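You operate a simulated robot arm through the tools that you are given. There is no shell and no other tool. Be economical: measure what you need, move in short steps, check, and stop when the job is done.

The job below is to be done with a simulated two-armed robot. You get a single attempt, and the scene is never put back.

Task
Air the hall: open the blue-tagged window and set its stay.
Fine: first move the plant pot into the grey tray; handle level, window open to its stop, stay lever on. Set down upright: plant pot.

The check looks at the end state, three seconds after you hand in, the way a careful person would. Anything else that was tipped, shoved, dropped, spilled or broken makes it a failure.

Robot
Two 6-joint arms with two-finger parallel grippers on one trunk, on a base that drives. Base frame: it is fixed to the floor where the robot stands at the start and does not move with it; the origin is under the middle of the robot, x ahead of it, y to its left, z up; the surface under the hand at the start is at about z = 0.92. Lengths are in m, angles in degrees, forces in N, time in s.
The left shoulder is at the start at [0.05, 0.17, 1.11], the right one opposite. Each reaches about 1.092 m from its shoulder. Places, roughly: blue-tagged window [0.7, 0, 1.5]; blue-tagged window handle [0.7, 0.2, 1.5]; blue-tagged window stay lever [0.7, 0, 1]; inside of the grey plant tray [0.6, -1.4, 0.9]; yellow-tagged window handle [0.7, -0.9, 1.5]. Payload 1.57 kg a hand.
The tool frame of a hand sits at the grasp point between the pads (the TCP): z along the fingers, y along the line on which they close. The tips reach 0.03 m beyond it. Largest opening 0.08 m; finger width 0.017, thickness 0.012; the body of the gripper, 0.04 by 0.082 m, starts 0.08 m behind the TCP.
Orientation is told as [roll, pitch, yaw] about the base's x, y, z axes, in that order, counted from this pose: with the fingers straight down and closing along the base's y, the tool's x points along the base's -x, its y along +y and its z along -z.

Tools
- The arms move only by the tool play_rows. It takes "left_motion", "right_motion" or both (then of equal length, played together; a hand with none holds still); each is a list of rows, each a list of 7 numbers: the shift along the tool's x, y, z in cm, then the turn, a rotation vector about the tool's x, y, z in rad, then the opening, from 0 (shut) to 1 (fully open). In form: [[tx, ty, tz, rx, ry, rz, grip], ...]. A call has 1 to 10 rows; each row is the pose to reach, as a shift and turn from the pose commanded when the call began, along the tool's axes at that moment. Rows are played at 5 a second. More than 0.05 m and 8.6 degrees between two rows, or a gripper value outside its range, and nothing of the call is played. Where a pose cannot be reached the arm comes as near as it can. A force on the tool above 40 N (or 10 N above the force at the start of the call, whichever is more), or a blocked arm, ends the call early, and 0.2 s more pass. Each finger travels about 0.072 m/s and halts on what it meets, pressing with about 37 N; the grip force reading is that of the motor and also rises with nothing between the fingers. The clock runs only during rows and for 0.2 s after the last one: add rows that repeat a pose to give the fingers time. The reply holds the time, the measured pose of the TCP, the force on the tool along the base axes, the opening and the grip force, in the units named above and with some noise, with the torque about the TCP (base axes, N m) and any sound that the robot's microphone picked up.
- Cameras (640 x 400 px; columns grow to the right, rows downward): "scene" is now at [0.0531, 0.0172, 1.7169]; the picture's right is [0.20, -0.98, 0.00], its down [-0.52, -0.10, -0.85] and it looks along [0.83, 0.17, -0.53] (base axes); focal length 256 px, centre (320, 200). "left" rides on the left gripper at [0.072, 0.007, -0.122] in its tool frame; the picture's right is [-0.09, 1.00, 0.00], its down [-0.84, -0.08, -0.54] and it looks along [-0.54, -0.05, 0.84] (tool axes); focal length 238 px, centre (320, 200). "right" rides on the right gripper at [0.072, -0.007, -0.122] in its tool frame; the picture's right is [0.09, 1.00, 0.00], its down [-0.84, 0.08, -0.54] and it looks along [-0.54, 0.05, 0.84] (tool axes); focal length 238 px, centre (320, 200).
- grab_frame(camera): a new picture of that camera. No time passes.
- raise_lower(by): slides the trunk up (or, below 0, down) by that many m; the arms and the scene camera ride with it, the base frame stays. It gives what a move gives, with no picture.
- roll_base(legs): drives the robot by 1 to 6 legs, each [ahead, left, turn to the left] in m, m and degrees, along the robot's own axes; the way and the turn of a leg run together, so that a leg with both is an arc; at most 1.5 m and 180 degrees a leg. The arms and the cameras ride along, it lands a little off, and it stops where it bumps. It gives what a move gives.
- aim_head(pan, tilt): turns the head with the scene camera to pan (to the left, within 86 degrees either way) and tilt (down, from -29 to 69), counted from straight ahead of the robot. It gives what a move gives.
- locate(camera, pixels): for up to 12 pixels [column, row] of the newest picture of that camera ("zoom" is the newest enlarged one), the place [x, y, z] in the base frame of the surface seen there, good to about 0.003 m, but the place of the scene camera against the robot may be out by one fixed shift of up to 0.018 m in any direction. No time passes.
- inspect(camera, box): a new picture of the part [left, top, right, bottom] of that camera's present view, enlarged. No time passes.
- close_job(): hands the job in; it is judged then, once.

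Go step by step. Measure first, check grasps and placings, and put right what went wrong. The budget is 80 turns and 58 pictures, counting those below and the enlarged ones. Unless the task says otherwise, let go and move clear before handing in.

The tools are called after ">>>" as a command line: name --argument value ..., lists and objects as JSON in quotes. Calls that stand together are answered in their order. play_rows: Moves the arms, as the interface text tells. Its arguments: {"type":"object","properties":{"left_motion":{"type":"array","items":{"type":"array","items":{"type":"number"}}},"right_motion":{"type":"array","items":{"type":"array","items":{"type":"number"}}}},"required":[]} The other tools are called the same way: raise_lower (by) slides the trunk up or down; roll_base (legs) drives the base; aim_head (pan, tilt) turns the head that bears the scene camera; grab_frame (camera) takes a picture; locate (camera, pixels) gives the place of the surface under pixels of a picture; inspect (camera, box) takes an enlarged picture of a part of a camera's view; close_job () hands the job in.

At the start:

```text
time_s: 0.0
left_eef_pos: [0.6658, 0.4178, 0.9989]
left_ee_rot: [0.1, 0.0, 0.0]
left_force: [0.2, 0.5, 0.6]
left_torque: [0.0, 0.02, 0.0]
left_width: 0.08
left_grip_force: 0.1
right_eef_pos: [0.6717, -0.152, 0.9989]
right_ee_rot: [0.0, 0.1, 0.0]
right_force: [-0.2, 0.4, -0.8]
right_torque: [-0.02, 0.02, -0.02]
right_width: 0.0797
right_grip_force: 0.0
trunk travel left (down, up): [-0.725, 0.245]
robot x, y, heading: [-0.0028, 0.0034, 0.3]
head pan, tilt: [11.4, 32.1]
```

scene: 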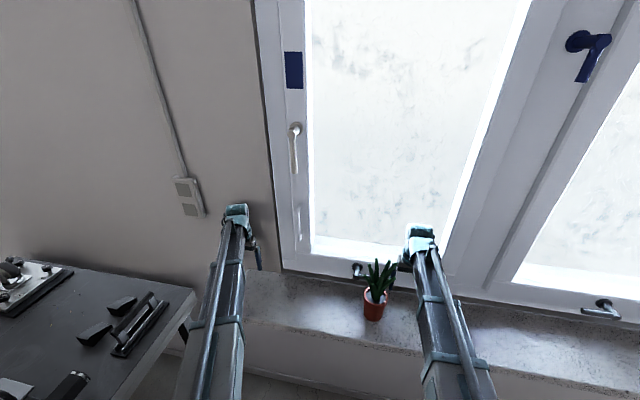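
right: 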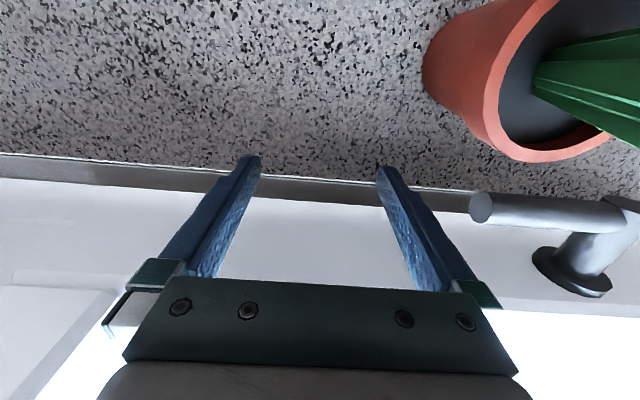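
left: 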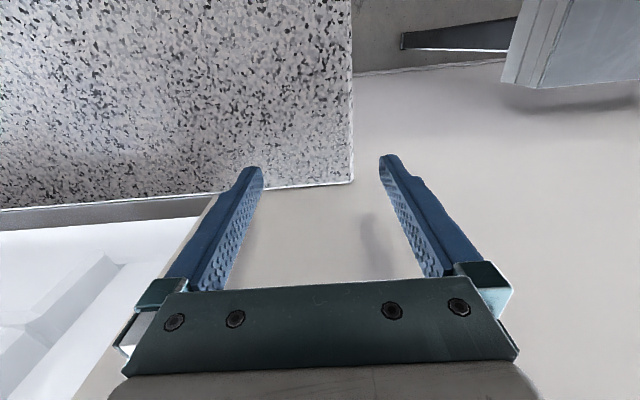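

The scene picture shows the blue tag at (293,70), its handle at (295,130)-(293,172) hanging down, the stay lever near (358,270) and the pot at (374,303). I'll measure these and look closer.

>>> locate --camera "scene" --pixels '[[295, 129], [293, 165], [293, 70], [358, 270], [374, 310], [373, 292], [340, 330], [300, 220], [270, 150], [330, 255], [600, 310], [585, 45]]'

>>> inspect --camera "scene" --box '[320, 230, 440, 330]'

>>> inspect --camera "scene" --box '[250, 100, 350, 280]'

```text
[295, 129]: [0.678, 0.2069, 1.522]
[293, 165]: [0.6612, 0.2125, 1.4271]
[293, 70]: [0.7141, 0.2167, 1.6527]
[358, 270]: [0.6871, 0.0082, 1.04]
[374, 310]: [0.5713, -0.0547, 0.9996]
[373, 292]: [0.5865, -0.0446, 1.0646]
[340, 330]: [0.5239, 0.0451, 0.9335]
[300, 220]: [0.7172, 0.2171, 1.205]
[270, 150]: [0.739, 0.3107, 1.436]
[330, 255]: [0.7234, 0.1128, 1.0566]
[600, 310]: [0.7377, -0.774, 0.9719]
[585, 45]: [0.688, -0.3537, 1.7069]
```

```text
4.00 times, centred on (380, 280) of scene
```

zoom: 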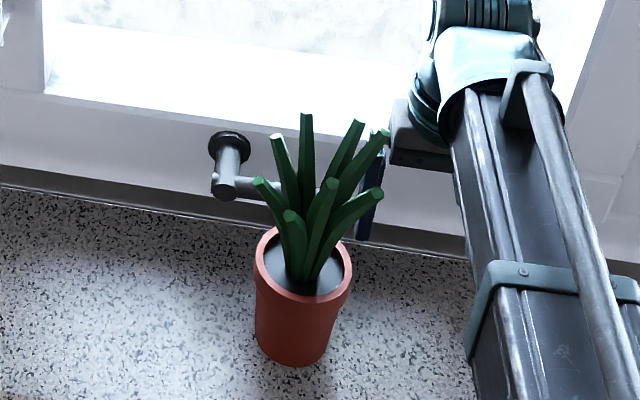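

```text
2.22 times, centred on (300, 190) of scene
```

zoom: 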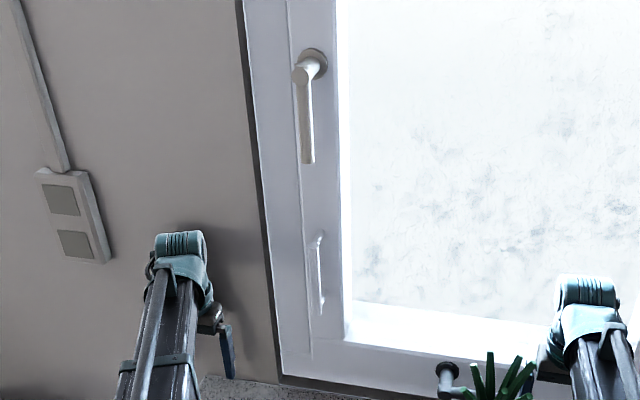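

The pot stands at about (0.575,-0.05), right next to the stay, with a pull grip lower on the sash (299,221). Next I look right for the tray.

>>> aim_head --pan -50 --tilt 35

>>> grab_frame --camera "scene"

```text
time_s: 1.3
left_eef_pos: [0.6655, 0.4179, 1.0009]
left_ee_rot: [0.1, 0.0, 0.1]
left_force: [-0.6, -0.1, 0.2]
left_torque: [0.04, 0.0, 0.0]
left_width: 0.0798
left_grip_force: 0.1
right_eef_pos: [0.6719, -0.1529, 0.9995]
right_ee_rot: [0.1, 0.1, 0.0]
right_force: [-0.4, -1.0, -0.4]
right_torque: [-0.01, -0.02, -0.02]
right_width: 0.08
right_grip_force: 0.0
trunk travel left (down, up): [-0.725, 0.245]
robot x, y, heading: [-0.0014, 0.0025, 0.1]
head pan, tilt: [-50.0, 35.0]
```

```text
52 pictures are left
```

scene: 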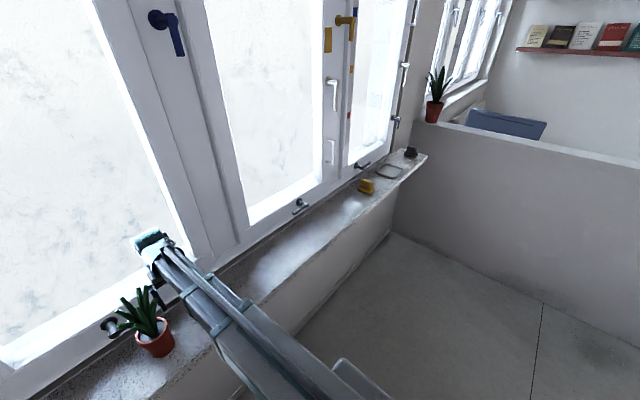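

The tray appears at (389,171), with a yellow block at (366,186) and a dark thing at (410,153). I measure and zoom.

>>> inspect --camera "scene" --box '[280, 100, 440, 220]'

>>> locate --camera "scene" --pixels '[[389, 172], [377, 174], [402, 170], [393, 164], [385, 180], [366, 186], [410, 153], [300, 230], [152, 345], [153, 332], [165, 30], [330, 360]]'

>>> inspect --camera "scene" --box '[80, 280, 200, 370]'

```text
3.33 times, centred on (360, 160) of scene
```

zoom: 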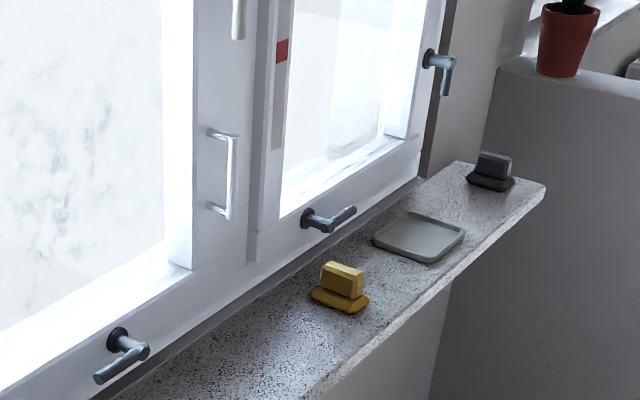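

```text
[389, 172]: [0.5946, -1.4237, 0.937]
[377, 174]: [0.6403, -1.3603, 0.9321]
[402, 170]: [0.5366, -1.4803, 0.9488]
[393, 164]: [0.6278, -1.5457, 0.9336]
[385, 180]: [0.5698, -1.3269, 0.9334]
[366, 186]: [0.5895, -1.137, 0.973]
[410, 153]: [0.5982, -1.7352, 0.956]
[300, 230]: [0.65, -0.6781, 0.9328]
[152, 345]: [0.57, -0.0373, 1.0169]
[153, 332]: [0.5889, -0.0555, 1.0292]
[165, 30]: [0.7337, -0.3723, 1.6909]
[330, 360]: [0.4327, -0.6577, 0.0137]
```

```text
4.44 times, centred on (140, 325) of scene
```

zoom: 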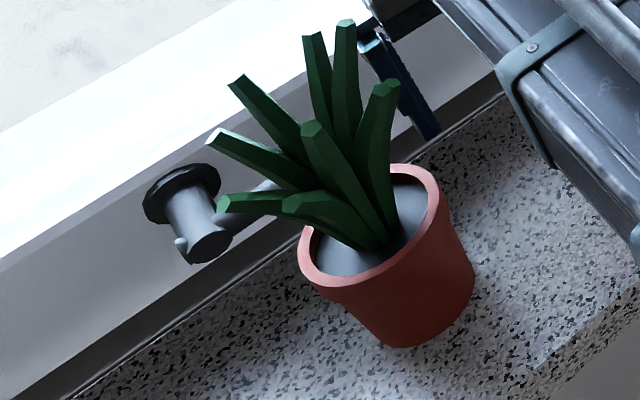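

I'll measure the pot and stay in the hand-camera picture from the start (the hand has not moved), which is free of the head-camera shift.

>>> locate --camera "right" --pixels '[[425, 60], [480, 128], [505, 148], [545, 160], [605, 138], [465, 20], [545, 5], [500, 60], [480, 207], [600, 212], [570, 275], [100, 100]]'

>>> locate --camera "scene" --pixels '[[120, 393], [100, 380], [185, 380], [105, 324], [116, 330], [300, 300], [340, 240], [390, 225]]'

```text
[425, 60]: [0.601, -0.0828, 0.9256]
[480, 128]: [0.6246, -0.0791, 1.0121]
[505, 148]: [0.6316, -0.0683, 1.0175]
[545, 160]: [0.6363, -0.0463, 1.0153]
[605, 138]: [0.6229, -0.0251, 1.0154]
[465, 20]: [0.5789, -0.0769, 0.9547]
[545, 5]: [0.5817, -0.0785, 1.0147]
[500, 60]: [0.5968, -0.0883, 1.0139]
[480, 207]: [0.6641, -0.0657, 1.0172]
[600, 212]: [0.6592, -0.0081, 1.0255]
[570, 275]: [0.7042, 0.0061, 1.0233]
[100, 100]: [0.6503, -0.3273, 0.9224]
```

```text
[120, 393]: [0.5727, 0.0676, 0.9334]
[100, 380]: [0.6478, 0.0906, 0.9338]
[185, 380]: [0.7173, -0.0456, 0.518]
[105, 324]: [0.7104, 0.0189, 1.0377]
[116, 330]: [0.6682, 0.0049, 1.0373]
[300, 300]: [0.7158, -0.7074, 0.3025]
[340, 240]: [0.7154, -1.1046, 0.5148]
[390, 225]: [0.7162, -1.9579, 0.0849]
```

Hand-camera readings put the pot axis near (0.597,-0.047), rim diameter ~0.082 at z 1.016, sill z about 0.923, and a narrower body below. I'll back the right hand off and pitch it to ~25° below horizontal in front of the pot for a low side grasp.

>>> play_rows --right_motion '[[0, -3, -1, 0, 0, 0, 1], [5, -4, -2, 0, 0, 0, 1], [10, -4, -3, 0, -0.14, 0, 1], [14.5, -4, -4, 0, -0.28, 0, 1], [19, -3, -4.5, 0, -0.42, 0, 1], [22, 0, -5, 0, -0.56, 0, 1], [23, 4, -5, 0, -0.7, 0, 1], [23, 8, -5, 0, -0.84, 0, 1], [23, 10.5, -5, 0, -0.98, 0, 1], [23, 10.5, -4, 0, -1.12, 0, 1]]'

>>> grab_frame --camera "right"

>>> aim_head --pan 0 --tilt 50

>>> grab_frame --camera "scene"

```text
refused: row 2 steps farther than a row can; nothing moved
```

```text
49 pictures are left
```

right: 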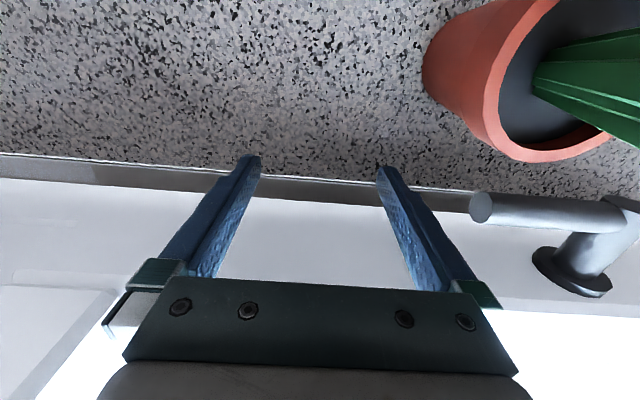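

```text
time_s: 2.5
left_eef_pos: [0.6662, 0.4172, 0.9992]
left_ee_rot: [0.1, 0.0, 0.0]
left_force: [-0.1, 0.2, 0.3]
left_torque: [0.01, -0.01, -0.01]
left_width: 0.0798
left_grip_force: 0.0
right_eef_pos: [0.6721, -0.1522, 0.9979]
right_ee_rot: [-0.1, -0.1, 0.0]
right_force: [-0.7, 0.0, 0.3]
right_torque: [0.01, -0.02, 0.01]
right_width: 0.08
right_grip_force: 0.0
trunk travel left (down, up): [-0.725, 0.245]
robot x, y, heading: [0.0022, -0.0006, 0.1]
head pan, tilt: [0.0, 50.0]
```

```text
48 pictures are left
```

scene: 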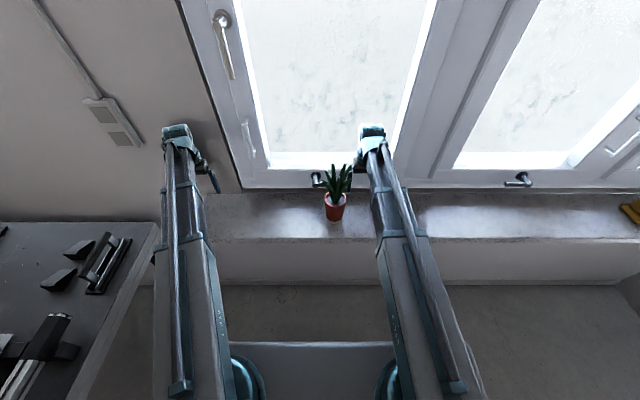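

The second row was slightly too long a step and nothing moved; I replay with shorter steps, and measure the sill front edge at (300,237).

>>> locate --camera "scene" --pixels '[[300, 234], [300, 240], [300, 260], [90, 225], [330, 215], [300, 350]]'

>>> play_rows --right_motion '[[0, -3, -1, 0, 0, 0, 1], [4.5, -4, -2, 0, 0, 0, 1], [9, -4, -3, 0, -0.14, 0, 1], [13.5, -4, -4, 0, -0.28, 0, 1], [18, -3, -4.5, 0, -0.42, 0, 1], [21, 0, -5, 0, -0.56, 0, 1], [22.5, 3.5, -5, 0, -0.7, 0, 1], [23, 7, -5, 0, -0.84, 0, 1], [23, 10.5, -5, 0, -0.98, 0, 1], [23, 10.5, -4, 0, -1.12, 0, 1]]'

>>> grab_frame --camera "right"

```text
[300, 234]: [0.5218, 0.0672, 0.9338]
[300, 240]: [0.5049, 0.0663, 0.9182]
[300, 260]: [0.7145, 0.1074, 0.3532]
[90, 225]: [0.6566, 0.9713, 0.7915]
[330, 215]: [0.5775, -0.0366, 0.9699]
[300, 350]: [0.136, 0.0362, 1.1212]
```

```text
time_s: 4.7
left_eef_pos: [0.6663, 0.4189, 0.9998]
left_ee_rot: [0.1, 0.1, 0.0]
left_force: [0.9, 0.1, 0.3]
left_torque: [0.03, 0.02, 0.01]
left_width: 0.0802
left_grip_force: 0.0
right_eef_pos: [0.5833, 0.0626, 1.1237]
right_ee_rot: [0.1, -64.0, 0.0]
right_force: [1.3, 0.2, 0.3]
right_torque: [0.0, 0.0, 0.02]
right_width: 0.0804
right_grip_force: 0.0
right hand out of reach, approached as far as the arm can: row 1, 2, 3, 4, 5, 6, 7, 8, 9, 10
trunk travel left (down, up): [-0.725, 0.245]
robot x, y, heading: [-0.0037, -0.0011, -0.2]
head pan, tilt: [0.0, 50.0]
```

```text
47 pictures are left
```

right: 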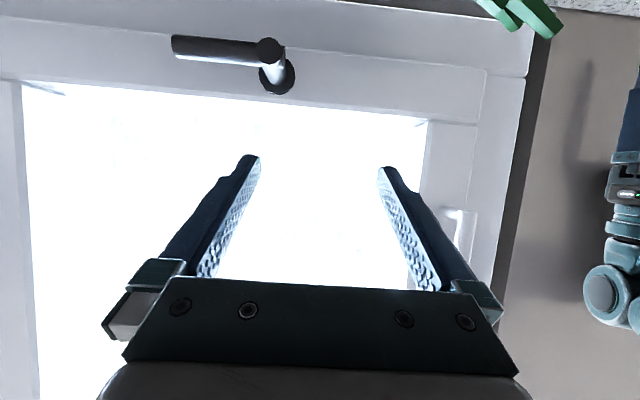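

The arm could not follow and ended at (0.583,0.063,1.124), so I check whether the pot is still fine before anything else.

>>> grab_frame --camera "scene"

```text
46 pictures are left
```

scene: 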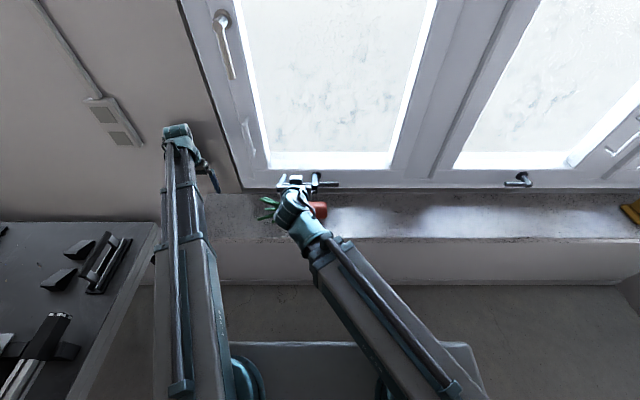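

The pot has been knocked onto its side (leaves toward (268,208), pot at (320,210)); I must right it later. First a small straight-up move to see how the arm behaves.

>>> play_rows --right_motion '[[-1.8, 0, -0.9, 0, 0, 0, 1], [-3.6, 0, -1.75, 0, 0, 0, 1]]'

>>> inspect --camera "scene" --box '[240, 150, 400, 250]'

```text
time_s: 5.3
left_eef_pos: [0.6658, 0.4166, 1.0001]
left_ee_rot: [0.1, 0.1, 0.0]
left_force: [0.7, -1.0, -0.3]
left_torque: [0.0, 0.01, 0.01]
left_width: 0.08
left_grip_force: 0.0
right_eef_pos: [0.5842, 0.0629, 1.1242]
right_ee_rot: [0.0, -64.4, 0.0]
right_force: [-0.4, -0.3, 0.4]
right_torque: [0.0, 0.03, -0.01]
right_width: 0.0801
right_grip_force: 0.0
right hand out of reach, approached as far as the arm can: row 1, 2
trunk travel left (down, up): [-0.725, 0.245]
robot x, y, heading: [-0.0008, 0.0003, 0.0]
head pan, tilt: [0.0, 50.0]
```

```text
4.00 times, centred on (320, 200) of scene
```

zoom: 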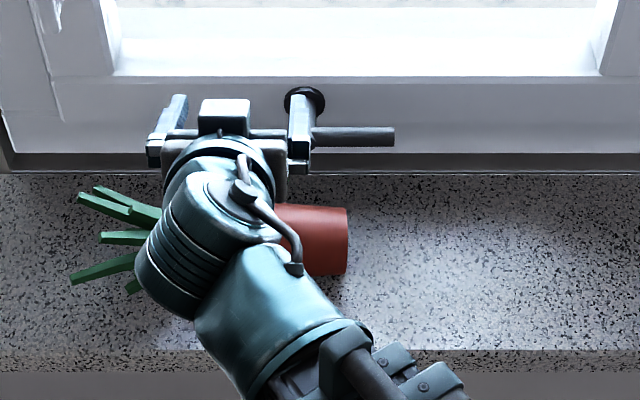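

The wrist seems too close to the shoulder for those poses (row poses unreachable at short range), so I drive the base back 0.3 m to get working distance; both hands clear everything on that path.

>>> roll_base --legs '[[-0.32, 0, 0]]'

>>> play_rows --right_motion '[[0, 0, 0, 0, 0, 0, 1], [0, 0, 0, 0, 0, 0, 1]]'

>>> grab_frame --camera "scene"

```text
time_s: 7.4
left_eef_pos: [0.3483, 0.4162, 1.0001]
left_ee_rot: [0.1, 0.0, -0.2]
left_force: [0.2, -0.5, 0.0]
left_torque: [0.0, -0.04, 0.03]
left_width: 0.0797
left_grip_force: 0.1
right_eef_pos: [0.2645, 0.061, 1.1244]
right_ee_rot: [0.0, -64.3, -0.2]
right_force: [0.1, -0.6, -0.2]
right_torque: [0.03, 0.01, 0.0]
right_width: 0.0799
right_grip_force: 0.2
trunk travel left (down, up): [-0.725, 0.245]
robot x, y, heading: [-0.3199, -0.0035, -0.1]
head pan, tilt: [0.0, 50.0]
```

```text
time_s: 8.0
left_eef_pos: [0.3485, 0.4137, 0.9992]
left_ee_rot: [0.1, 0.0, -0.2]
left_force: [0.7, 0.4, 0.2]
left_torque: [-0.02, 0.02, -0.02]
left_width: 0.0801
left_grip_force: 0.0
right_eef_pos: [0.2654, 0.0611, 1.1252]
right_ee_rot: [0.0, -64.1, -0.2]
right_force: [-0.1, -0.2, -1.1]
right_torque: [-0.02, -0.02, -0.01]
right_width: 0.0802
right_grip_force: 0.0
trunk travel left (down, up): [-0.725, 0.245]
robot x, y, heading: [-0.3191, -0.0024, -0.2]
head pan, tilt: [0.0, 50.0]
```

```text
44 pictures are left
```

scene: 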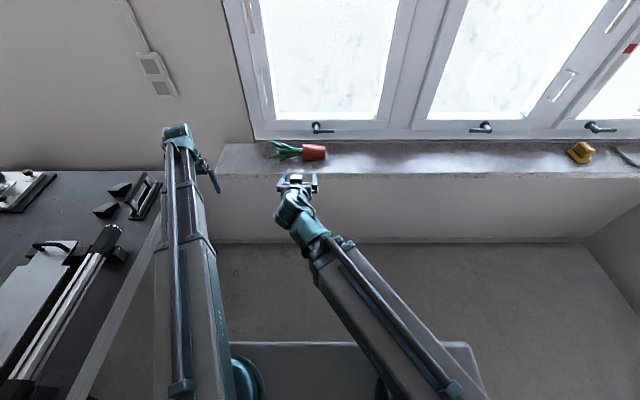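

The arm is reachable again and the pot lies at (313,152) with leaves to the left. I zoom in and measure it.

>>> inspect --camera "scene" --box '[250, 115, 350, 177]'

>>> locate --camera "scene" --pixels '[[303, 147], [303, 152], [303, 158], [314, 152], [325, 147], [325, 157], [324, 152], [314, 146], [314, 159], [300, 170], [285, 150]]'

```text
6.40 times, centred on (300, 146) of scene
```

zoom: 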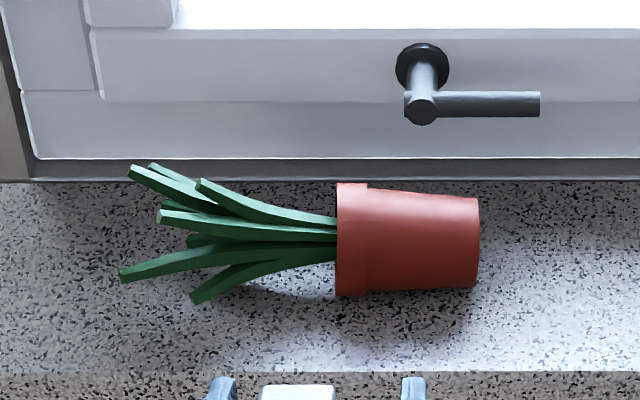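

```text
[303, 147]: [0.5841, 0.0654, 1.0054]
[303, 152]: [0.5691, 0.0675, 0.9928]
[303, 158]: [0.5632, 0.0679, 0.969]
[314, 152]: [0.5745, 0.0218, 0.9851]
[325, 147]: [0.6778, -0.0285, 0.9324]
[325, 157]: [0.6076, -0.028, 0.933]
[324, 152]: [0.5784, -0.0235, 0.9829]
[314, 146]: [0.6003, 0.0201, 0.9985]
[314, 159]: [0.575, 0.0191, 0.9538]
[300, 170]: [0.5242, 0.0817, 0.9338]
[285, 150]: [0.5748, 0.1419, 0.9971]
```

Pot axis lies along y at scene x≈0.604, rim at y≈0.07, base end at y≈-0.025. I'll first level the right hand to fingers-down and raise it.

>>> play_rows --right_motion '[[-1.95, -0.75, 1.14, 0, 0.14, 0, 1], [-3.9, -1.5, 2.28, 0, 0.28, 0, 1], [-5.85, -2.25, 3.42, 0, 0.42, 0, 1], [-7.8, -3, 4.55, 0, 0.56, 0, 1], [-9.75, -3.75, 5.7, 0, 0.7, 0, 1], [-11.7, -4.5, 6.83, 0, 0.84, 0, 1], [-13.65, -5.25, 7.97, 0, 0.98, 0, 1], [-15.6, -6, 9.1, 0, 1.12, 0, 1]]'

>>> play_rows --right_motion '[[0, 0, 0, 0, 0, 0.149, 1], [0, 0, 0, 0, 0, 0.298, 1], [0, 0, 0, 0, 0, 0.447, 1], [0, 0, 0, 0, 0, 0.596, 1], [0, 0, 0, 0, 0, 0.745, 1], [0, 0, 0, 0, 0, 0.894, 1], [0, 0, 0, 0, 0, 1.043, 1], [0, 0, 0, 0, 0, 1.192, 1], [0, 0, 0, 0, 0, 1.341, 1], [0, 0, 0, 0, 0, 1.49, 1]]'

```text
time_s: 9.8
left_eef_pos: [0.3496, 0.4147, 0.9999]
left_ee_rot: [0.0, 0.0, -0.2]
left_force: [0.2, 0.5, 0.5]
left_torque: [0.0, 0.01, 0.03]
left_width: 0.08
left_grip_force: 0.1
right_eef_pos: [0.4169, -0.0002, 0.9996]
right_ee_rot: [0.1, 0.1, -0.2]
right_force: [-0.1, -0.1, -0.6]
right_torque: [-0.01, 0.02, 0.03]
right_width: 0.0803
right_grip_force: 0.1
right hand out of reach, approached as far as the arm can: row 1, 2, 3, 4, 5, 6, 7, 8
trunk travel left (down, up): [-0.725, 0.245]
robot x, y, heading: [-0.3184, 0.0026, -0.2]
head pan, tilt: [0.0, 50.0]
```

```text
time_s: 12.0
left_eef_pos: [0.3489, 0.4156, 1.0003]
left_ee_rot: [0.1, 0.0, -0.2]
left_force: [-0.5, -0.8, 0.5]
left_torque: [0.0, 0.0, 0.01]
left_width: 0.0802
left_grip_force: 0.0
right_eef_pos: [0.4148, 0.0002, 0.9995]
right_ee_rot: [0.1, 0.0, -85.8]
right_force: [0.5, 0.7, 0.1]
right_torque: [0.03, 0.01, -0.01]
right_width: 0.0802
right_grip_force: 0.2
right hand out of reach, approached as far as the arm can: row 2, 3, 4, 5, 6, 7, 8, 9, 10
trunk travel left (down, up): [-0.725, 0.245]
robot x, y, heading: [-0.3164, -0.0, -0.1]
head pan, tilt: [0.0, 50.0]
```

Rotation worked; with fingers down the hand apparently cannot go above z=1.0 at this trunk height. I'll raise the trunk 0.15 m to get vertical room and look with the right camera.

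>>> raise_lower --by 0.15

>>> play_rows --right_motion '[[0, 0, 0, 0, 0, 0.07, 1], [0, -4, 0, 0, 0, 0.07, 1], [0, 4, 0, 0, 0, 0.07, 1]]'

```text
time_s: 13.8
left_eef_pos: [0.3484, 0.4157, 1.15]
left_ee_rot: [0.1, 0.0, -0.3]
left_force: [0.1, 0.1, 0.7]
left_torque: [-0.02, 0.01, 0.03]
left_width: 0.0803
left_grip_force: 0.0
right_eef_pos: [0.4142, 0.0003, 1.1503]
right_ee_rot: [0.2, -0.1, -85.6]
right_force: [-0.7, -0.6, 1.1]
right_torque: [0.01, 0.01, 0.01]
right_width: 0.0801
right_grip_force: 0.0
trunk travel left (down, up): [-0.875, 0.095]
robot x, y, heading: [-0.3211, 0.0001, -0.3]
head pan, tilt: [0.0, 50.0]
```

```text
refused: row 3 steps farther than a row can; nothing moved
```

Tool y now points along base +x; I move forward over the pot at z 1.15 and look.

>>> play_rows --right_motion '[[0, 4.5, 0, 0, 0, 0.075, 1], [0, 9, 0, 0, 0, 0.075, 1], [0, 13.5, 0, 0, 0, 0.075, 1], [0, 18, 0, 0, 0, 0.075, 1], [0, 18, 0, 0, 0, 0.075, 1]]'

>>> grab_frame --camera "right"

```text
time_s: 15.0
left_eef_pos: [0.349, 0.4167, 1.1508]
left_ee_rot: [0.1, 0.1, -0.1]
left_force: [-0.1, 1.0, 0.0]
left_torque: [0.01, 0.01, 0.0]
left_width: 0.08
left_grip_force: 0.0
right_eef_pos: [0.5832, 0.0127, 1.1506]
right_ee_rot: [0.1, 0.0, -89.9]
right_force: [-0.4, -0.4, -0.3]
right_torque: [0.0, -0.01, -0.02]
right_width: 0.08
right_grip_force: 0.2
right hand out of reach, approached as far as the arm can: row 4, 5
trunk travel left (down, up): [-0.875, 0.095]
robot x, y, heading: [-0.3169, -0.0006, -0.5]
head pan, tilt: [0.0, 50.0]
```

```text
42 pictures are left
```

right: 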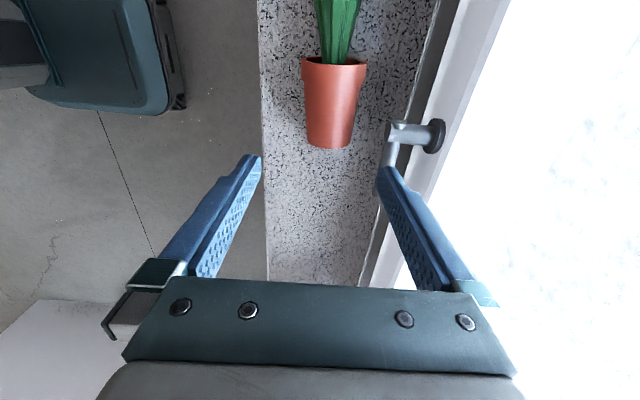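

The pot shows at (335,105), base end at (330,148). I measure it in this hand view.

>>> locate --camera "right" --pixels '[[306, 70], [334, 68], [362, 70], [308, 110], [331, 110], [355, 110], [310, 142], [330, 143], [351, 142], [330, 180], [392, 130], [335, 40]]'

```text
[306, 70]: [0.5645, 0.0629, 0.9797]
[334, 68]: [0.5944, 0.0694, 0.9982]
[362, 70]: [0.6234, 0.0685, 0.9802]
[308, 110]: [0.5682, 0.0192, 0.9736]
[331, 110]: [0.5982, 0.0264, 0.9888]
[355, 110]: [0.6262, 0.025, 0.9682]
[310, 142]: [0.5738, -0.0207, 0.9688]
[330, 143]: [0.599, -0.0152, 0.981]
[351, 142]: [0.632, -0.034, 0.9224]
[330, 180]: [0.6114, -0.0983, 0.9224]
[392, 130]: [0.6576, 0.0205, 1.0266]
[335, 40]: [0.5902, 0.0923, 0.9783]
```

Pot axis: x≈0.597, body width ~0.066, base end y≈-0.025, axis height ≈0.957. I'll tilt the hand 19° (so that after uprighting it still slants down) and descend part way.

>>> play_rows --right_motion '[[0, 0, 3, 0, -0.11, 0, 1], [0, 0.2, 6, 0, -0.22, 0, 1], [0, 0.2, 9, 0, -0.33, 0, 1], [0, 0.2, 9, 0, -0.33, 0, 1]]'

>>> grab_frame --camera "right"

```text
time_s: 16.0
left_eef_pos: [0.349, 0.4159, 1.1497]
left_ee_rot: [0.1, 0.0, -0.2]
left_force: [0.4, 0.0, 0.3]
left_torque: [-0.04, 0.01, 0.02]
left_width: 0.0802
left_grip_force: 0.1
right_eef_pos: [0.5668, 0.0079, 1.1621]
right_ee_rot: [0.1, -18.9, -89.8]
right_force: [0.5, 0.1, 0.5]
right_torque: [0.02, 0.0, 0.0]
right_width: 0.0802
right_grip_force: 0.1
right hand out of reach, approached as far as the arm can: row 1, 2, 3, 4
trunk travel left (down, up): [-0.875, 0.095]
robot x, y, heading: [-0.3177, 0.002, -0.2]
head pan, tilt: [0.0, 50.0]
```

```text
41 pictures are left
```

right: 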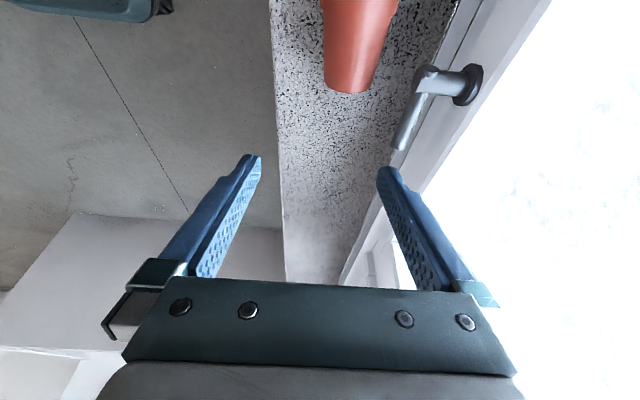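

The tilted pose wasn't reachable (hand stayed at (0.567,0.008,1.162)). I test un-tilting to see whether a straight descent is reachable.

>>> play_rows --right_motion '[[0, 0, 0, 0, 0.11, 0, 1], [0, 0, 0, 0, 0.22, 0, 1], [0, 0, 0, 0, 0.33, 0, 1], [0, 0, 0, 0, 0.33, 0, 1]]'

```text
time_s: 17.0
left_eef_pos: [0.3483, 0.4158, 1.1511]
left_ee_rot: [0.1, -0.1, -0.3]
left_force: [-0.5, -0.1, -0.1]
left_torque: [0.0, 0.0, -0.01]
left_width: 0.0798
left_grip_force: 0.1
right_eef_pos: [0.568, 0.0112, 1.1489]
right_ee_rot: [0.1, 0.0, -89.9]
right_force: [0.1, -0.7, -0.3]
right_torque: [0.02, 0.0, 0.0]
right_width: 0.0799
right_grip_force: 0.1
right hand out of reach, approached as far as the arm can: row 1, 2, 3, 4
trunk travel left (down, up): [-0.875, 0.095]
robot x, y, heading: [-0.3175, 0.0034, -0.1]
head pan, tilt: [0.0, 50.0]
```

All readings fit a wrist held at fixed height relative to the trunk (arms move horizontally; height comes from the trunk, TCP about 0.225 m from the wrist). So I pull the hand back, drive closer, and will use the trunk for height.

>>> play_rows --right_motion '[[0, -4, -3, 0, 0, 0, 1], [0, -8, -6, 0, 0, 0, 1], [0, -12, -9, 0, 0, 0, 1], [0, -12, -9, 0, 0, 0, 1]]'

>>> roll_base --legs '[[0.14, 0, 0]]'

```text
time_s: 18.0
left_eef_pos: [0.3497, 0.4148, 1.15]
left_ee_rot: [0.1, 0.1, -0.2]
left_force: [1.6, 0.1, -0.9]
left_torque: [-0.01, 0.01, -0.03]
left_width: 0.0798
left_grip_force: 0.0
right_eef_pos: [0.4534, 0.0113, 1.1499]
right_ee_rot: [0.1, 0.0, -89.8]
right_force: [-0.5, 0.0, -0.3]
right_torque: [-0.01, 0.03, 0.03]
right_width: 0.0798
right_grip_force: 0.2
right hand out of reach, approached as far as the arm can: row 1, 2, 3, 4
trunk travel left (down, up): [-0.875, 0.095]
robot x, y, heading: [-0.322, 0.0036, -0.2]
head pan, tilt: [0.0, 50.0]
```

```text
time_s: 19.3
left_eef_pos: [0.4879, 0.4153, 1.1487]
left_ee_rot: [0.1, 0.1, -0.1]
left_force: [0.1, 0.8, -0.5]
left_torque: [-0.01, 0.06, 0.04]
left_width: 0.0801
left_grip_force: 0.1
right_eef_pos: [0.5918, 0.0108, 1.1488]
right_ee_rot: [-0.1, 0.0, -89.7]
right_force: [-0.2, 0.4, -0.3]
right_torque: [-0.01, 0.0, 0.0]
right_width: 0.08
right_grip_force: 0.2
trunk travel left (down, up): [-0.875, 0.095]
robot x, y, heading: [-0.1827, 0.0011, -0.1]
head pan, tilt: [0.0, 50.0]
```

Now the hand is over the pot at (0.592,0.011). Tilt −19° keeping the TCP there, with the small height change included.

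>>> play_rows --right_motion '[[0, 0.2, -0.2, 0, -0.11, 0, 1], [0, 0.4, -0.6, 0, -0.22, 0, 1], [0.1, 0.5, -1.25, 0, -0.33, 0, 1], [0.1, 0.5, -1.25, 0, -0.33, 0, 1]]'

>>> grab_frame --camera "right"

```text
time_s: 20.3
left_eef_pos: [0.4871, 0.4159, 1.1493]
left_ee_rot: [0.2, 0.0, 0.0]
left_force: [0.6, -0.2, 0.1]
left_torque: [0.03, -0.02, -0.02]
left_width: 0.0798
left_grip_force: 0.0
right_eef_pos: [0.5956, 0.0103, 1.1616]
right_ee_rot: [0.2, -18.9, -89.9]
right_force: [0.6, -0.9, 0.0]
right_torque: [0.0, -0.02, -0.05]
right_width: 0.08
right_grip_force: 0.1
trunk travel left (down, up): [-0.875, 0.095]
robot x, y, heading: [-0.1796, -0.0032, -0.2]
head pan, tilt: [0.0, 50.0]
```

```text
40 pictures are left
```

right: 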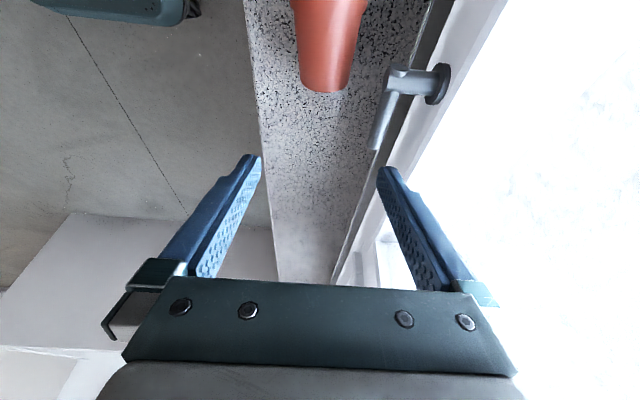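

Left hand would sink toward the sill edge when the trunk lowers, so I first pitch it up to point forward while pulling its wrist back.

>>> play_rows --left_motion '[[-1.17, 0, -0.25, 0, -0.149, 0, 1], [-2.27, 0, -0.99, 0, -0.298, 0, 1], [-3.22, 0, -2.21, 0, -0.447, 0, 1], [-3.95, 0, -3.88, 0, -0.596, 0, 1], [-4.41, 0, -5.96, 0, -0.745, 0, 1], [-4.52, 0, -8.41, 0, -0.894, 0, 1], [-4.25, 0, -11.17, 0, -1.043, 0, 1], [-3.54, 0, -14.18, 0, -1.192, 0, 1], [-2.38, 0, -17.37, 0, -1.341, 0, 1], [-0.73, 0, -20.68, 0, -1.49, 0, 1]]'

>>> locate --camera "right" --pixels '[[300, 70], [325, 75], [349, 70], [297, 20], [327, 30], [360, 20], [325, 110], [380, 120]]'

```text
time_s: 22.5
left_eef_pos: [0.4926, 0.415, 1.3536]
left_ee_rot: [2.0, -85.6, -2.2]
left_force: [0.4, 0.4, 0.0]
left_torque: [0.0, 0.01, 0.01]
left_width: 0.0799
left_grip_force: 0.1
left hand out of reach, approached as far as the arm can: row 9, 10
right_eef_pos: [0.5955, 0.0101, 1.1618]
right_ee_rot: [0.1, -18.9, -89.9]
right_force: [-0.4, 0.0, 0.3]
right_torque: [0.01, 0.0, 0.04]
right_width: 0.0802
right_grip_force: 0.1
trunk travel left (down, up): [-0.875, 0.095]
robot x, y, heading: [-0.1793, 0.0034, -0.2]
head pan, tilt: [0.0, 50.0]
```

```text
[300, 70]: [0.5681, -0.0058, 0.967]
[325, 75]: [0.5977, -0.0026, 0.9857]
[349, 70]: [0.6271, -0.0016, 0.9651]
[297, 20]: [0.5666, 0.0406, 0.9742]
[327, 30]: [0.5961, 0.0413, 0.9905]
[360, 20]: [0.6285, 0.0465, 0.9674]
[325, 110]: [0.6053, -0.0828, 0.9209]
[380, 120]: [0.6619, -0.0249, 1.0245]
```

Left hand is up; pot axis x=0.5975 at the grip. Shift 2 mm and lower the trunk to just above the pot, then look.

>>> play_rows --right_motion '[[0, 0.2, 0, 0, 0, 0, 1], [0, 0.2, 0, 0, 0, 0, 1]]'

>>> raise_lower --by -0.14

>>> grab_frame --camera "right"

```text
time_s: 23.1
left_eef_pos: [0.4941, 0.4153, 1.3521]
left_ee_rot: [1.4, -85.5, -1.4]
left_force: [0.4, 0.8, 0.0]
left_torque: [0.0, 0.01, -0.01]
left_width: 0.0797
left_grip_force: 0.1
right_eef_pos: [0.5988, 0.0121, 1.1607]
right_ee_rot: [0.1, -18.9, -89.9]
right_force: [0.4, 0.4, -0.4]
right_torque: [0.02, -0.02, -0.02]
right_width: 0.0797
right_grip_force: 0.1
trunk travel left (down, up): [-0.875, 0.095]
robot x, y, heading: [-0.1797, -0.0019, -0.4]
head pan, tilt: [0.0, 50.0]
```

```text
time_s: 24.8
left_eef_pos: [0.4938, 0.4152, 1.213]
left_ee_rot: [1.2, -85.5, -1.3]
left_force: [-0.1, -0.2, -0.4]
left_torque: [0.01, 0.0, 0.02]
left_width: 0.08
left_grip_force: 0.0
right_eef_pos: [0.5973, 0.0118, 1.0228]
right_ee_rot: [0.1, -18.9, -89.9]
right_force: [0.1, -0.7, -0.3]
right_torque: [0.01, -0.01, 0.04]
right_width: 0.0798
right_grip_force: 0.0
trunk travel left (down, up): [-0.735, 0.235]
robot x, y, heading: [-0.1793, 0.0028, -0.0]
head pan, tilt: [0.0, 50.0]
```

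```text
39 pictures are left
```

right: 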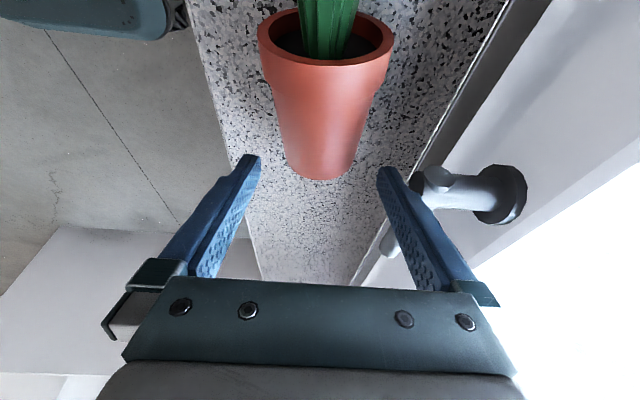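

The fingers straddle the pot in x with the stay lever just outside the right finger. I lower the remaining 6 cm and close.

>>> raise_lower --by -0.06

>>> grab_frame --camera "right"

```text
time_s: 25.8
left_eef_pos: [0.4931, 0.4153, 1.1523]
left_ee_rot: [1.2, -85.5, -1.4]
left_force: [0.2, 0.3, 0.1]
left_torque: [-0.04, 0.0, 0.0]
left_width: 0.0803
left_grip_force: 0.0
right_eef_pos: [0.5971, 0.0117, 0.9615]
right_ee_rot: [0.1, -18.9, -90.0]
right_force: [-0.3, -0.3, -0.1]
right_torque: [-0.02, -0.03, -0.02]
right_width: 0.0798
right_grip_force: 0.1
trunk travel left (down, up): [-0.675, 0.295]
robot x, y, heading: [-0.18, 0.0007, -0.2]
head pan, tilt: [0.0, 50.0]
```

```text
38 pictures are left
```

right: 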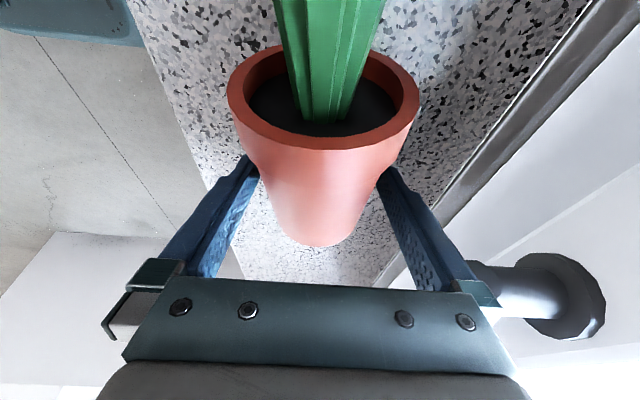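

The body sits between the pads, free of forces; I close and then lift with the trunk.

>>> play_rows --right_motion '[[0, 0, 0, 0, 0, 0, 0], [0, 0, 0, 0, 0, 0, 0], [0, 0, 0, 0, 0, 0, 0]]'

>>> raise_lower --by 0.15

>>> grab_frame --camera "right"

```text
time_s: 26.6
left_eef_pos: [0.4916, 0.4156, 1.1519]
left_ee_rot: [1.3, -85.5, -1.3]
left_force: [0.1, -0.1, -0.3]
left_torque: [-0.01, 0.0, 0.01]
left_width: 0.0798
left_grip_force: 0.0
right_eef_pos: [0.5973, 0.0122, 0.9618]
right_ee_rot: [0.1, -18.9, -90.0]
right_force: [-1.5, 0.5, 0.2]
right_torque: [0.0, 0.05, 0.03]
right_width: 0.0661
right_grip_force: 37.0
trunk travel left (down, up): [-0.675, 0.295]
robot x, y, heading: [-0.1813, 0.0022, -0.2]
head pan, tilt: [0.0, 50.0]
```

```text
time_s: 28.3
left_eef_pos: [0.4936, 0.4146, 1.3018]
left_ee_rot: [1.0, -85.5, -1.2]
left_force: [-0.2, -0.3, 0.2]
left_torque: [0.0, 0.0, -0.02]
left_width: 0.0804
left_grip_force: 0.0
right_eef_pos: [0.5983, 0.0122, 1.1114]
right_ee_rot: [-0.1, -18.9, -89.8]
right_force: [0.4, -0.3, -3.8]
right_torque: [-0.07, -0.02, 0.01]
right_width: 0.0659
right_grip_force: 36.5
trunk travel left (down, up): [-0.825, 0.145]
robot x, y, heading: [-0.1789, 0.0003, -0.1]
head pan, tilt: [0.0, 50.0]
```

```text
37 pictures are left
```

right: 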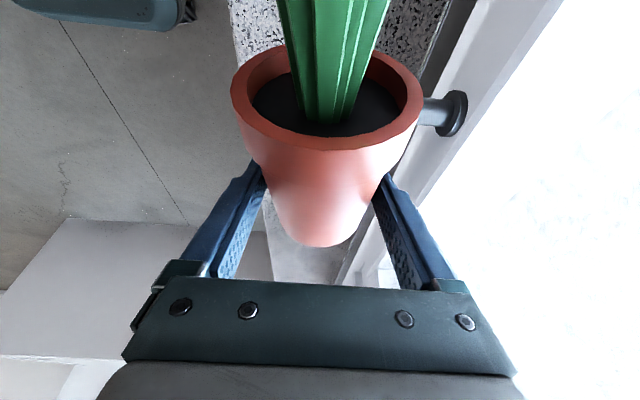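

The pot is held (3.8 N). I now rotate it upright (+83° about base x) in the air while backing off 5 cm from the window.

>>> play_rows --right_motion '[[0.27, -0.5, 0.79, 0, 0.145, 0, 0], [0.39, -1, 1.14, 0, 0.29, 0, 0], [0.36, -1.5, 1.03, 0, 0.435, 0, 0], [0.17, -2, 0.49, 0, 0.58, 0, 0], [-0.17, -2.5, -0.49, 0, 0.725, 0, 0], [-0.65, -3, -1.87, 0, 0.87, 0, 0], [-1.26, -3.5, -3.64, 0, 1.015, 0, 0], [-1.98, -4, -5.75, 0, 1.16, 0, 0], [-2.82, -4.5, -8.17, 0, 1.305, 0, 0], [-3.73, -5, -10.83, 0, 1.45, 0, 0]]'

>>> aim_head --pan 0 --tilt 40

>>> grab_frame --camera "scene"

>>> grab_frame --camera "right"

```text
time_s: 30.5
left_eef_pos: [0.4928, 0.4152, 1.3028]
left_ee_rot: [1.2, -85.5, -1.3]
left_force: [0.7, 0.0, 0.3]
left_torque: [-0.05, -0.01, 0.02]
left_width: 0.0803
left_grip_force: 0.2
right_eef_pos: [0.5468, 0.0102, 1.2245]
right_ee_rot: [0.3, 64.2, -89.5]
right_force: [0.0, -0.9, -3.9]
right_torque: [-0.04, -0.01, 0.0]
right_width: 0.0661
right_grip_force: 36.9
right hand out of reach, approached as far as the arm can: row 10
trunk travel left (down, up): [-0.825, 0.145]
robot x, y, heading: [-0.181, 0.0025, -0.2]
head pan, tilt: [0.0, 50.0]
```

```text
time_s: 31.2
left_eef_pos: [0.4949, 0.4147, 1.3022]
left_ee_rot: [1.2, -85.5, -1.4]
left_force: [-0.1, -0.3, 0.7]
left_torque: [0.04, 0.02, 0.01]
left_width: 0.08
left_grip_force: 0.0
right_eef_pos: [0.5471, 0.0117, 1.2233]
right_ee_rot: [0.1, 64.2, -89.7]
right_force: [0.1, -0.1, -4.1]
right_torque: [-0.03, 0.01, 0.02]
right_width: 0.0659
right_grip_force: 37.1
trunk travel left (down, up): [-0.825, 0.145]
robot x, y, heading: [-0.1786, -0.0027, -0.1]
head pan, tilt: [0.0, 40.0]
```

```text
36 pictures are left
```

scene: 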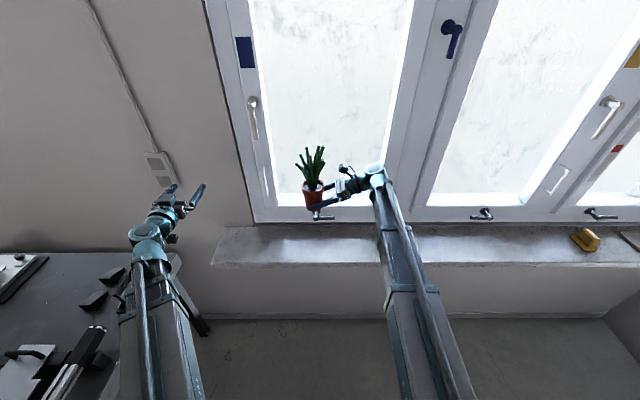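

```text
35 pictures are left
```

right: 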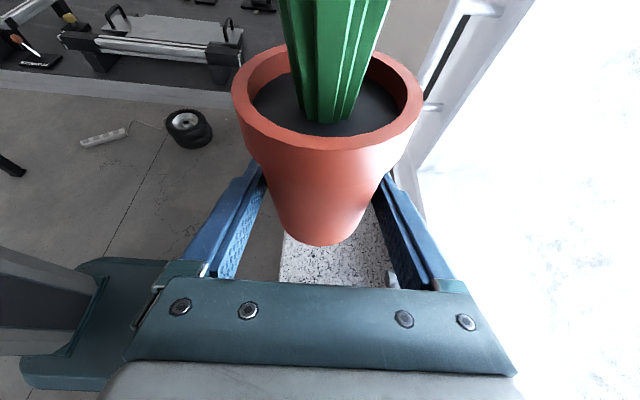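

The pot is upright in the hand. I check the rim's level with four rim points and the base edge.

>>> locate --camera "right" --pixels '[[325, 143], [265, 55], [390, 58], [235, 92], [417, 97], [270, 128], [385, 132], [325, 240], [290, 225]]'

>>> inspect --camera "scene" --box '[280, 130, 400, 220]'

```text
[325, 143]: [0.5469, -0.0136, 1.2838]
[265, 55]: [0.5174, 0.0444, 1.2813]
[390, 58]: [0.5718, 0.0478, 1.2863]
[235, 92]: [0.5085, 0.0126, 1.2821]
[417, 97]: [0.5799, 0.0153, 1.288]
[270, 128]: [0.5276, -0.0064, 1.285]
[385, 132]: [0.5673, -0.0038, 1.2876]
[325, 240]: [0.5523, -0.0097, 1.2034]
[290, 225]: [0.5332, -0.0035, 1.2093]
```

```text
4.44 times, centred on (340, 175) of scene
```

zoom: 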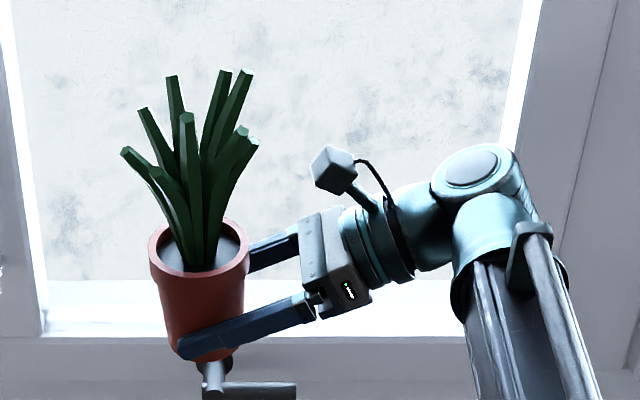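

Rim is about 4° high on the +x side; I'll correct by +0.06 rad about base y. Then look at the right side before driving there.

>>> play_rows --right_motion '[[0, 0, 0, 0.026, 0, 0.055, 0], [0, 0, 0, 0.026, 0, 0.055, 0]]'

>>> aim_head --pan -65 --tilt 35

>>> grab_frame --camera "scene"

```text
time_s: 31.8
left_eef_pos: [0.4938, 0.4157, 1.3044]
left_ee_rot: [1.2, -85.6, -1.4]
left_force: [0.2, 0.5, -0.4]
left_torque: [0.01, -0.01, 0.02]
left_width: 0.0798
left_grip_force: 0.2
right_eef_pos: [0.5471, 0.0112, 1.2243]
right_ee_rot: [-7.9, 63.8, -97.0]
right_force: [0.2, -0.5, -4.2]
right_torque: [-0.07, 0.03, 0.0]
right_width: 0.0662
right_grip_force: 37.2
trunk travel left (down, up): [-0.825, 0.145]
robot x, y, heading: [-0.1825, -0.0, -0.4]
head pan, tilt: [0.0, 40.0]
```

```text
time_s: 33.2
left_eef_pos: [0.4942, 0.4151, 1.3027]
left_ee_rot: [1.1, -85.5, -1.3]
left_force: [0.0, 0.2, 0.1]
left_torque: [-0.03, -0.03, 0.03]
left_width: 0.0801
left_grip_force: 0.1
right_eef_pos: [0.5472, 0.0104, 1.2236]
right_ee_rot: [-7.9, 63.9, -96.8]
right_force: [-0.3, 0.0, -4.0]
right_torque: [-0.06, 0.0, 0.0]
right_width: 0.066
right_grip_force: 37.2
trunk travel left (down, up): [-0.825, 0.145]
robot x, y, heading: [-0.1787, 0.0013, -0.2]
head pan, tilt: [-65.0, 35.0]
```

```text
33 pictures are left
```

scene: 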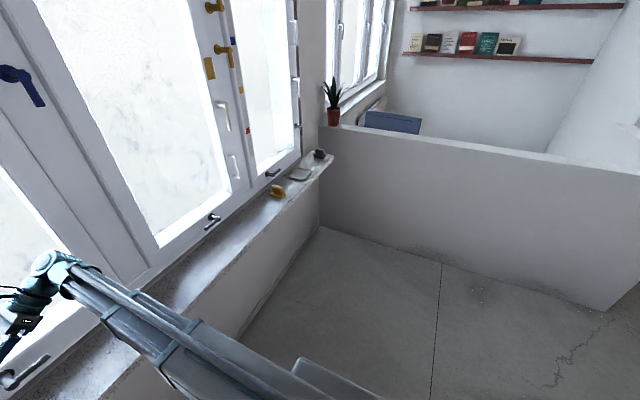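

The way right is clear to the partition (~y −2). I drive 1.22 m right with the pot held high.

>>> roll_base --legs '[[0, -1.22, 0]]'

>>> aim_head --pan -20 --tilt 42

>>> grab_frame --camera "scene"

```text
time_s: 39.4
left_eef_pos: [0.4895, -0.804, 1.3013]
left_ee_rot: [1.3, -85.5, -1.5]
left_force: [0.3, -0.2, 0.9]
left_torque: [0.0, 0.03, 0.0]
left_width: 0.08
left_grip_force: 0.1
right_eef_pos: [0.5428, -1.2084, 1.224]
right_ee_rot: [-7.8, 63.9, -96.9]
right_force: [0.0, 0.2, -3.7]
right_torque: [-0.05, 0.03, 0.0]
right_width: 0.0661
right_grip_force: 36.9
trunk travel left (down, up): [-0.825, 0.145]
robot x, y, heading: [-0.1867, -1.2152, -0.2]
head pan, tilt: [-65.0, 35.0]
```

```text
time_s: 40.5
left_eef_pos: [0.4901, -0.804, 1.3022]
left_ee_rot: [1.2, -85.5, -1.3]
left_force: [0.0, 0.0, -1.2]
left_torque: [0.03, -0.02, -0.01]
left_width: 0.0801
left_grip_force: 0.0
right_eef_pos: [0.5419, -1.2079, 1.2243]
right_ee_rot: [-7.7, 63.9, -96.9]
right_force: [0.5, -0.3, -3.9]
right_torque: [-0.03, 0.01, -0.04]
right_width: 0.0662
right_grip_force: 36.9
trunk travel left (down, up): [-0.825, 0.145]
robot x, y, heading: [-0.1839, -1.2177, 0.0]
head pan, tilt: [-20.0, 42.0]
```

```text
32 pictures are left
```

scene: 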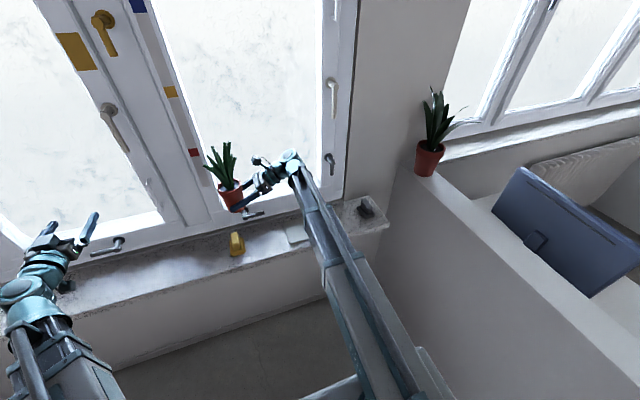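

I'm at y≈−1.22; I measure the visible tray corner, the yellow and dark blocks, and the partition.

>>> locate --camera "scene" --pixels '[[290, 228], [292, 240], [305, 242], [237, 245], [366, 208], [400, 175], [430, 165], [329, 165], [250, 214], [309, 238], [346, 230]]'

>>> inspect --camera "scene" --box '[200, 130, 400, 255]'

```text
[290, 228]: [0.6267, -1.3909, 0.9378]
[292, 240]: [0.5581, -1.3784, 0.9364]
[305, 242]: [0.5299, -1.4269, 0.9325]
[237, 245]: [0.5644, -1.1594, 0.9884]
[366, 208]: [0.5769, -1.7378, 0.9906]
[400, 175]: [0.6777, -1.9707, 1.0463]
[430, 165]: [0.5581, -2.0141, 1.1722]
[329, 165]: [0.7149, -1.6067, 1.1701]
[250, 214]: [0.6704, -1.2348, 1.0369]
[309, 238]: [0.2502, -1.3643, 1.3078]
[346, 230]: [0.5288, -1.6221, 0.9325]
```

```text
3.20 times, centred on (300, 192) of scene
```

zoom: 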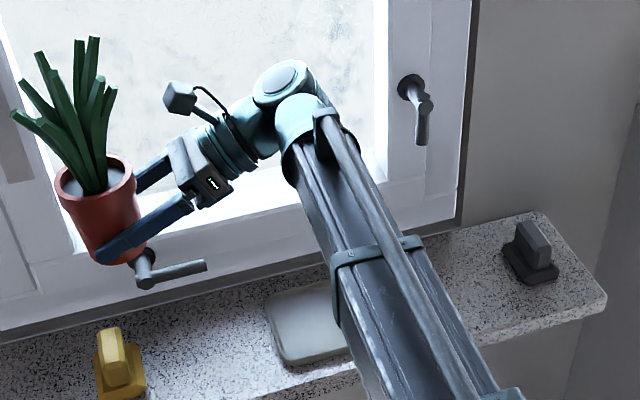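

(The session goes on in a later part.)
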